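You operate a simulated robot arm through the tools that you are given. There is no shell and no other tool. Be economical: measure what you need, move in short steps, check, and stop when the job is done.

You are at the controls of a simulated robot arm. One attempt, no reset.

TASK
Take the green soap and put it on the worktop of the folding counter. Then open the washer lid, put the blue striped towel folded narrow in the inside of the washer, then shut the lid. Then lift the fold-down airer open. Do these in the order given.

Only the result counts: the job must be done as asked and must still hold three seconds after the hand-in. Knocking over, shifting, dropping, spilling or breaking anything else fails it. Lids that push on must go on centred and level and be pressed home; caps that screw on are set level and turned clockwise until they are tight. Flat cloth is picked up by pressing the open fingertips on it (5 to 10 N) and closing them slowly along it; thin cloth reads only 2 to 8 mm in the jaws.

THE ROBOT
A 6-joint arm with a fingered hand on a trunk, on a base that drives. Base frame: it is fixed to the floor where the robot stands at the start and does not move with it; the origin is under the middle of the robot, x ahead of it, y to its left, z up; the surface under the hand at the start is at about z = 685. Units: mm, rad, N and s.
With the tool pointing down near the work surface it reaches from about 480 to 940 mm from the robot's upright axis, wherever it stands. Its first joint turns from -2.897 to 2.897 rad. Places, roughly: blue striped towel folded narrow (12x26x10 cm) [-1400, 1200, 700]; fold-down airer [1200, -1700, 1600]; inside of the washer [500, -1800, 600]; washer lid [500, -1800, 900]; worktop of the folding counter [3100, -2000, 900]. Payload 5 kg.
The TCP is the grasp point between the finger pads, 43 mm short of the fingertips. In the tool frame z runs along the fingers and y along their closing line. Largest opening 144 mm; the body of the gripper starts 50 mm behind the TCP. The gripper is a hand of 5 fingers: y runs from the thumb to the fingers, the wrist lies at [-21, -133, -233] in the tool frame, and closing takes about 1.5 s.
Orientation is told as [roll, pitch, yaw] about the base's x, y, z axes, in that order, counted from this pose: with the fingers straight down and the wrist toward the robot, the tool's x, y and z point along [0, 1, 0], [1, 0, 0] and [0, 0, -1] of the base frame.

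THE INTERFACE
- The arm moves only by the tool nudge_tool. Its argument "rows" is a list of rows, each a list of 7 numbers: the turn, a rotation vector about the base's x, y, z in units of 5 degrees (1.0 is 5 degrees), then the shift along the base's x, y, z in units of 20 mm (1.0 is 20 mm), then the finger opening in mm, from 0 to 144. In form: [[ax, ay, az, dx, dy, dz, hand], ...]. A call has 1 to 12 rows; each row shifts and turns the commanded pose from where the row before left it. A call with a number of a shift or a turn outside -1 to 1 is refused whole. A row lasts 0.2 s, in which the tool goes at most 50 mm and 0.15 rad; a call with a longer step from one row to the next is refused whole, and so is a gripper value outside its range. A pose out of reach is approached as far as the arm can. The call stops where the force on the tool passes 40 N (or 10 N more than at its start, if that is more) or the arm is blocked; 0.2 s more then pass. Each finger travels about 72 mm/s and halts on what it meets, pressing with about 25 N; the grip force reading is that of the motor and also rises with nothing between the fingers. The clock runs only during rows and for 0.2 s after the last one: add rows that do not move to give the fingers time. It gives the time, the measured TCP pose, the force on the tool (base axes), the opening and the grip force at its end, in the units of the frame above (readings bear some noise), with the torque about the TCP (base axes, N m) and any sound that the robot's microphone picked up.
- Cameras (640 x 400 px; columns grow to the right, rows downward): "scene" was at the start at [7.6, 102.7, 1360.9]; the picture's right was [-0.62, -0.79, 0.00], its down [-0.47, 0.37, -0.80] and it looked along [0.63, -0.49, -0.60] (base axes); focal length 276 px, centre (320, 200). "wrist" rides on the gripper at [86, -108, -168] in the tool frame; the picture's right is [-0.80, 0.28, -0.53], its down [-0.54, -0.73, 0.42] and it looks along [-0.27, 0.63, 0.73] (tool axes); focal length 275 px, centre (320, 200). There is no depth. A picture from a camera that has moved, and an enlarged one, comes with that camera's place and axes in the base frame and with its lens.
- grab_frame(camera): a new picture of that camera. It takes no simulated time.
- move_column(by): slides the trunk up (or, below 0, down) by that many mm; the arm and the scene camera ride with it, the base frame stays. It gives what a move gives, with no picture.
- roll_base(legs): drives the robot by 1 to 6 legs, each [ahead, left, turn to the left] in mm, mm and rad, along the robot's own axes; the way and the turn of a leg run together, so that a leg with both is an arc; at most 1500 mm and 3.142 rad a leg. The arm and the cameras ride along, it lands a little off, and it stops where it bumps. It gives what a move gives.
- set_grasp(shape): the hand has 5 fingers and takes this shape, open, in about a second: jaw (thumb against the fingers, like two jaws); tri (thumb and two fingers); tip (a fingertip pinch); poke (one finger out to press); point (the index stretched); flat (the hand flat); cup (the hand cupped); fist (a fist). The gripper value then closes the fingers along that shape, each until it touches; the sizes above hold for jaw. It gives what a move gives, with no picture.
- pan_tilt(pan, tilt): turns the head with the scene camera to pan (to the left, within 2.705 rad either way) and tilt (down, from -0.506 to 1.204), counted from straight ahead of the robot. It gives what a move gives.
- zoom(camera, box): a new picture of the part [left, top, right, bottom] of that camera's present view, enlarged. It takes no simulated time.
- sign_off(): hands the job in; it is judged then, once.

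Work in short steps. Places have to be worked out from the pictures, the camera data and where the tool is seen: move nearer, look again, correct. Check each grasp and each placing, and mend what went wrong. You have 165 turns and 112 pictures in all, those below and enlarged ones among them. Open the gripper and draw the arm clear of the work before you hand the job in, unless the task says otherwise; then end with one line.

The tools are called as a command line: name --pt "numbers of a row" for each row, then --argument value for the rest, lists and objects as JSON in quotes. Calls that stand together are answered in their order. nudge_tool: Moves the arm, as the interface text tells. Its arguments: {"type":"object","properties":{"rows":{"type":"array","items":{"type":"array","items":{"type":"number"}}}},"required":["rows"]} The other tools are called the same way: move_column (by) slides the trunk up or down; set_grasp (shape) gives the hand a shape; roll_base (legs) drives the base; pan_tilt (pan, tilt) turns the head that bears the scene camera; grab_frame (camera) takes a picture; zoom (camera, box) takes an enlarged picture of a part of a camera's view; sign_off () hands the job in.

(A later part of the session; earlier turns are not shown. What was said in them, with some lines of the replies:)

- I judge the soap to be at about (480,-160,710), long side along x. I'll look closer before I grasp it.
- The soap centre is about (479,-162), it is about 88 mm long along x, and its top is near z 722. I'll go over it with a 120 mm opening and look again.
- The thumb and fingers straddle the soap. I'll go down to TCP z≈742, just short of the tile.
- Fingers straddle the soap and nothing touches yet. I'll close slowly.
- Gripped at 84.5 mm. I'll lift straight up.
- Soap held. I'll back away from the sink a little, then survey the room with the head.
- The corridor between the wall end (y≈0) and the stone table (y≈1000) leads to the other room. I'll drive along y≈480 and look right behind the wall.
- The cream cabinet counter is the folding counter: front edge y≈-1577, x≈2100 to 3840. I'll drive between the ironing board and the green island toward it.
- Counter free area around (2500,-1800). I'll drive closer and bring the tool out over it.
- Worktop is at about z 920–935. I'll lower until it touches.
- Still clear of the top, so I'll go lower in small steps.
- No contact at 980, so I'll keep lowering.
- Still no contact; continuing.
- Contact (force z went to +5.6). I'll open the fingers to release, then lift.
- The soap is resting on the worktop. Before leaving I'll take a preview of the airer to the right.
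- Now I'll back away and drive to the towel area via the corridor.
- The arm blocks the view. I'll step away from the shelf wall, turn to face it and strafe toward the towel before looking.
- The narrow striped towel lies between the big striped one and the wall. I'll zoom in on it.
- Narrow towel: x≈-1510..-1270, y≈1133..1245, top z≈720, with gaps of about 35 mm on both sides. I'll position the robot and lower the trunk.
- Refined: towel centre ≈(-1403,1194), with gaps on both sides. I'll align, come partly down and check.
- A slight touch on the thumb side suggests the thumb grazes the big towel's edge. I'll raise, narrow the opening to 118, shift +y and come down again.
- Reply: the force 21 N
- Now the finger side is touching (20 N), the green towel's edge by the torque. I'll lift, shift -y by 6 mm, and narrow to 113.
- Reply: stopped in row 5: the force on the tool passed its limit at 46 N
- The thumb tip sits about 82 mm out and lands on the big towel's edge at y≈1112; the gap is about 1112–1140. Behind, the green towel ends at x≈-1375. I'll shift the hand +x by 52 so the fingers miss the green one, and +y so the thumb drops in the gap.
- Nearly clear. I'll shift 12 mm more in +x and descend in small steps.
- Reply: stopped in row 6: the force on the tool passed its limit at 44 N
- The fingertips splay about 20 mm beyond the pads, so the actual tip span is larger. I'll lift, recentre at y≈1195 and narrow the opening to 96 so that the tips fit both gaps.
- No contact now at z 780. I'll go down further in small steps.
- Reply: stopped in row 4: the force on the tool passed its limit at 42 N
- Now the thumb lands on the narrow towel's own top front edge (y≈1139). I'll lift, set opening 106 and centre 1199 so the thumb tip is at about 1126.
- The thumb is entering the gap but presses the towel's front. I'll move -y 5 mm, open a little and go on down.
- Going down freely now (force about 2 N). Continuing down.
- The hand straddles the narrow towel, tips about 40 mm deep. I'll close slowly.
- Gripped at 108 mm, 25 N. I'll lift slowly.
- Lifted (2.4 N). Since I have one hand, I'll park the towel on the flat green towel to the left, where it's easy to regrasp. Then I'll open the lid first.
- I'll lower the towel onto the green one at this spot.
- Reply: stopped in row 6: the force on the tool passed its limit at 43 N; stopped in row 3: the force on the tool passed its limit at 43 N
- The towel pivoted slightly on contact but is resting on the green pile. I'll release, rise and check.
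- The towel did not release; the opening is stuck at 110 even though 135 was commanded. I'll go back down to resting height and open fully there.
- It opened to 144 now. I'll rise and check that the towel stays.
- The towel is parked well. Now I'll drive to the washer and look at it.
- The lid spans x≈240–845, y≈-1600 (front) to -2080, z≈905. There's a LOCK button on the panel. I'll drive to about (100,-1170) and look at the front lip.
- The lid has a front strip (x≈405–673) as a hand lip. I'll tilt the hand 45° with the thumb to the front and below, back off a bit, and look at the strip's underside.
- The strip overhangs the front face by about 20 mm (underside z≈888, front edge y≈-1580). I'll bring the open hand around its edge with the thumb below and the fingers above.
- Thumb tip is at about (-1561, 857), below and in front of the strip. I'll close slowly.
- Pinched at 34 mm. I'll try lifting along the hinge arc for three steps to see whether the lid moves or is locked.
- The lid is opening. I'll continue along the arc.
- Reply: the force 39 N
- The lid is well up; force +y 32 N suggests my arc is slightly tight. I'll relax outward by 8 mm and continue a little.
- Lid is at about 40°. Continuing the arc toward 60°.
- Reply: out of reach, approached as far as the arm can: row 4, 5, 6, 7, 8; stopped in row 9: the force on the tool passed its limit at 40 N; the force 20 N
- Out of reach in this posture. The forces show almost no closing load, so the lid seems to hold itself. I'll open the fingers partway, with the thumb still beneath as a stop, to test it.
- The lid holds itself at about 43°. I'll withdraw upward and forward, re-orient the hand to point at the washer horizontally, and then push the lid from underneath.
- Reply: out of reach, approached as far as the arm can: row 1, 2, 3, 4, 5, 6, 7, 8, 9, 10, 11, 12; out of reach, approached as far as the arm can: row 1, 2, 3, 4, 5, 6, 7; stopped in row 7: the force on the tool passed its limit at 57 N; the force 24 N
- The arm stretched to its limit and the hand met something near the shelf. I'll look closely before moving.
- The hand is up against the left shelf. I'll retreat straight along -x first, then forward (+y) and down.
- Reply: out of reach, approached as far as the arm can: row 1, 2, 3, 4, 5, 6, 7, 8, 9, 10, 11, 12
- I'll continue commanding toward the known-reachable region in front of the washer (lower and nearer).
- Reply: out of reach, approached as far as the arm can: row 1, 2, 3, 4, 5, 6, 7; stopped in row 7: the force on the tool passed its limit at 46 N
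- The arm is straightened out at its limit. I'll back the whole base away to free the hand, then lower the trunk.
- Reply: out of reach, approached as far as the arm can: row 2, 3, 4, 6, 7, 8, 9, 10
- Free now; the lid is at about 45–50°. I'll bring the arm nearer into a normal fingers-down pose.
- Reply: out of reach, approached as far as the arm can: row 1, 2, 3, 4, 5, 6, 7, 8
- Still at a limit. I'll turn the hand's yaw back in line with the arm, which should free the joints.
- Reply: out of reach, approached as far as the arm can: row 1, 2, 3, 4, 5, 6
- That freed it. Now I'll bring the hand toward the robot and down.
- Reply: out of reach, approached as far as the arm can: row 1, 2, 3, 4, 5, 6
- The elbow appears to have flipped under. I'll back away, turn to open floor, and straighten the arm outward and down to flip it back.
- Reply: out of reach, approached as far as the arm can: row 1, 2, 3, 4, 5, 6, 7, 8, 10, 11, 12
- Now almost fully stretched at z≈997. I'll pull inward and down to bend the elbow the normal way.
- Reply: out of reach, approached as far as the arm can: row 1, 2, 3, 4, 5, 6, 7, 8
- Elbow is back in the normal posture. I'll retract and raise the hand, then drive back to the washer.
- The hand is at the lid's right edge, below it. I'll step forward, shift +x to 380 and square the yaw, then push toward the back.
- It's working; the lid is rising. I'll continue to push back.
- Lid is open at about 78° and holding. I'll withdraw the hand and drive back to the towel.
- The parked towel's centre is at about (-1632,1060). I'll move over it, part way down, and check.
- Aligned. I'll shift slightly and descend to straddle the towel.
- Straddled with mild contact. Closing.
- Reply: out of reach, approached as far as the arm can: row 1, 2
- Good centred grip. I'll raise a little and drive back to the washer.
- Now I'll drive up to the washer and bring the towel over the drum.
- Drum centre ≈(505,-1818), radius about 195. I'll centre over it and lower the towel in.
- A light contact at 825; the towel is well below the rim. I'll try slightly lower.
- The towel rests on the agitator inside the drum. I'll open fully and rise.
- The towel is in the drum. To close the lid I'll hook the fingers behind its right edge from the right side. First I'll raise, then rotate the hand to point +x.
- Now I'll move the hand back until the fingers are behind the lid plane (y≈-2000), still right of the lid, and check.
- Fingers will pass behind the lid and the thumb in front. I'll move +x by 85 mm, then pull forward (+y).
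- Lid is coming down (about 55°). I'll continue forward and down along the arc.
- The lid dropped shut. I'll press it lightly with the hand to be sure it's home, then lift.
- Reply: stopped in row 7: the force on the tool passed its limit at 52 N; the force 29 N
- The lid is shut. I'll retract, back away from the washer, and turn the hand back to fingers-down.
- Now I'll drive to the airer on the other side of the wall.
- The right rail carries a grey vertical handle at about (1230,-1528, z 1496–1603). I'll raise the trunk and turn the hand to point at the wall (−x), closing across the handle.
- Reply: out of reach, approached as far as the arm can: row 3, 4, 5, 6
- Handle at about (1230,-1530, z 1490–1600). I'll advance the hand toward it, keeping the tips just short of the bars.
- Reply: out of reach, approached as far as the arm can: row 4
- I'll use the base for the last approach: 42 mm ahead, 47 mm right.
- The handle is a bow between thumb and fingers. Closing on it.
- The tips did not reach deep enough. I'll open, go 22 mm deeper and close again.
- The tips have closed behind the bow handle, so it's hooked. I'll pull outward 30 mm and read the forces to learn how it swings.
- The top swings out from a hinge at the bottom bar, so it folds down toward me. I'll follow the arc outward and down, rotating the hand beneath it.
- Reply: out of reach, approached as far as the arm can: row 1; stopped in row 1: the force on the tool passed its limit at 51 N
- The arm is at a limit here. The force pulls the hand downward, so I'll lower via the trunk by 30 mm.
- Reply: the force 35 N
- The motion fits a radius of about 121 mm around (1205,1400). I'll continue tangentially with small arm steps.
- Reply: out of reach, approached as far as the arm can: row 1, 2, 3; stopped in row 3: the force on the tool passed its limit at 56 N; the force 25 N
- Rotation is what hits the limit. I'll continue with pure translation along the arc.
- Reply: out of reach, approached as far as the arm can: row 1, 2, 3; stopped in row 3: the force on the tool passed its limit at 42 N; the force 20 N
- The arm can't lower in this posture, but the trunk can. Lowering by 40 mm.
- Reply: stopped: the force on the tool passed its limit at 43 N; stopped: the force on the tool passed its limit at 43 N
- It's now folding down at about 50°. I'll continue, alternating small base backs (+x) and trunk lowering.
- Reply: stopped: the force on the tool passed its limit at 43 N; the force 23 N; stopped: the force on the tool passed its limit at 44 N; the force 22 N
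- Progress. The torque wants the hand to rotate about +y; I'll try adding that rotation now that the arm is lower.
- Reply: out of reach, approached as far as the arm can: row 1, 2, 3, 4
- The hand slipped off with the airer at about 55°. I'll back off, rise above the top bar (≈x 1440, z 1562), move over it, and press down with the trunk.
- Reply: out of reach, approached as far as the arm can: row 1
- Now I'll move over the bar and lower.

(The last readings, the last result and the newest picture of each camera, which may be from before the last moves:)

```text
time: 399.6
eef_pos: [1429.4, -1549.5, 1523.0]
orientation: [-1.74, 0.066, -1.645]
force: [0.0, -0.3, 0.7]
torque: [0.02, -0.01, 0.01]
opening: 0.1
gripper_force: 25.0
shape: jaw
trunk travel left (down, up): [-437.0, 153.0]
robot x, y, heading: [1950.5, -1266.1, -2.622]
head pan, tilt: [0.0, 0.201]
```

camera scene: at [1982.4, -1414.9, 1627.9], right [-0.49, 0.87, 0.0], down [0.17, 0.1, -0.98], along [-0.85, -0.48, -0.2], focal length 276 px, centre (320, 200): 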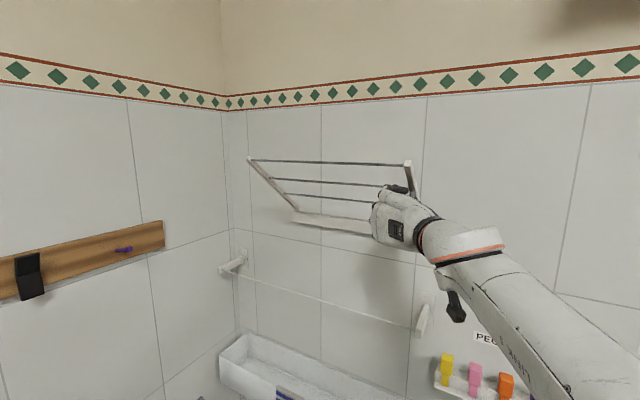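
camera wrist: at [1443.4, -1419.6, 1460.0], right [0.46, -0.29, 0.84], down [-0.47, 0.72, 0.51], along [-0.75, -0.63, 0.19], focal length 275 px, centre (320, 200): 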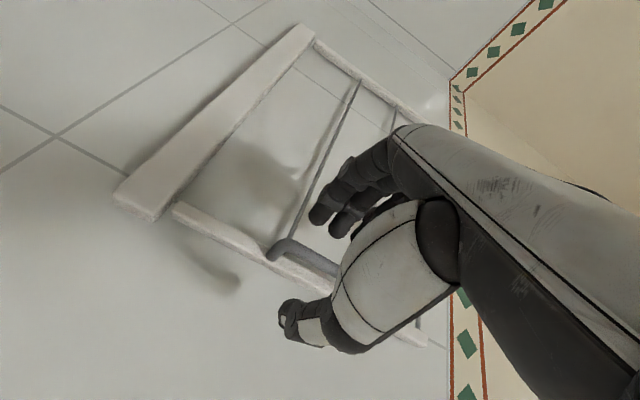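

No resistance (it may be moving freely). Continuing down.

move_column --by -80

zoom --camera "scene" --box '[210, 80, 530, 280]'

```text
time: 400.8
eef_pos: [1432.1, -1545.7, 1448.7]
orientation: [-1.749, 0.06, -1.646]
force: [5.3, 5.1, 25.0]
torque: [0.44, -1.76, 0.29]
opening: 0.0
gripper_force: 25.3
shape: jaw
trunk travel left (down, up): [-357.0, 233.0]
robot x, y, heading: [1954.9, -1264.4, -2.626]
head pan, tilt: [0.0, 0.201]
```

```text
2.00 times, centred on (370, 180) of scene
camera zoom: at [2000.4, -1413.2, 1483.7], right [-0.49, 0.87, 0.0], down [0.17, 0.1, -0.98], along [-0.85, -0.48, -0.2], focal length 552 px, centre (220, 240)
```

zoom: 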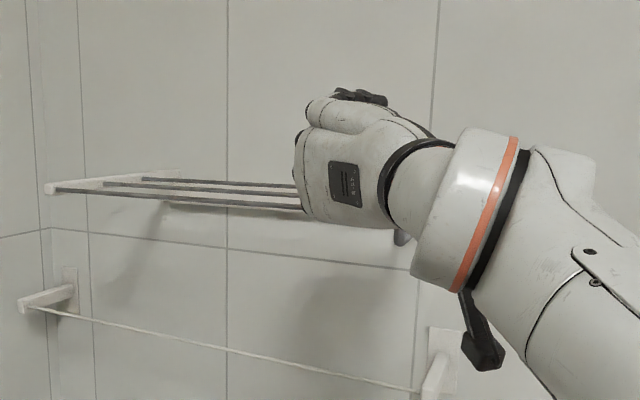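

The airer is horizontal and resting on its stop. I'll raise off it, open the hand, back away, and check with the last picture.

move_column --by 100

roll_base --legs '[[-300, 150, 0]]'

nudge_tool --pt "0 0 0 0 0 0 40" --pt "0 0 0 0 0 0 80" --pt "0 0 0 0 0 0 120" --pt "0 0 0 0 0 0 120" --pt "0 0 0 0 0 0 120"

grab_frame --camera "scene"

```text
time: 402.1
eef_pos: [1429.0, -1548.9, 1542.2]
orientation: [-1.741, 0.067, -1.644]
force: [-0.1, 0.3, 0.4]
torque: [-0.03, 0.01, -0.01]
opening: 0.1
gripper_force: 24.7
shape: jaw
trunk travel left (down, up): [-457.0, 133.0]
robot x, y, heading: [1954.3, -1264.2, -2.624]
head pan, tilt: [0.0, 0.201]
```

```text
time: 404.4
eef_pos: [1764.7, -1535.1, 1542.7]
orientation: [-1.741, 0.067, -1.64]
force: [0.5, 0.0, 0.4]
torque: [0.0, -0.05, 0.01]
opening: 0.0
gripper_force: 24.7
shape: jaw
trunk travel left (down, up): [-457.0, 133.0]
robot x, y, heading: [2283.5, -1252.2, -2.617]
head pan, tilt: [0.0, 0.201]
```

```text
time: 405.6
eef_pos: [1764.6, -1533.5, 1542.7]
orientation: [-1.741, 0.066, -1.639]
force: [0.1, 0.3, 0.2]
torque: [0.0, -0.01, -0.02]
opening: 119.8
gripper_force: 0.0
shape: jaw
trunk travel left (down, up): [-457.0, 133.0]
robot x, y, heading: [2287.0, -1244.9, -2.618]
head pan, tilt: [0.0, 0.201]
```

```text
0 pictures are left
camera scene: at [2332.1, -1398.1, 1583.2], right [-0.5, 0.87, 0.0], down [0.17, 0.1, -0.98], along [-0.85, -0.49, -0.2], focal length 276 px, centre (320, 200)
```

scene: 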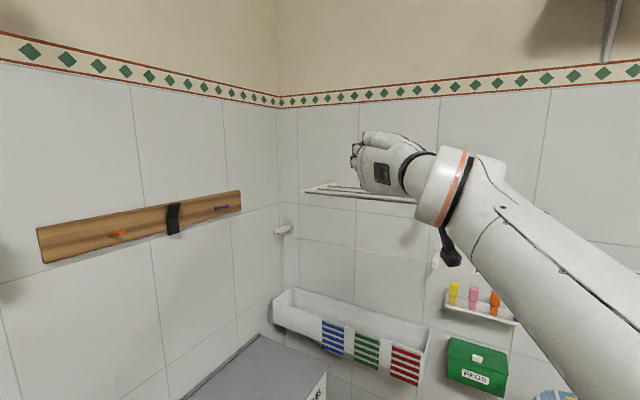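

The airer stays horizontal, the hand is open and clear, and every step has been done in order. Handing in.

sign_off

```text
The job is handed in.
```

I did all the steps in order and handed the job in: the green soap is on the folding counter's worktop, the narrow striped towel is in the washer with the lid shut, and the airer is folded open. The last picture showed the airer still level with the hand clear. I did not look at the soap or the towel again after placing them. While I was opening the washer lid, the hand bumped a wall shelf; nothing looked disturbed.
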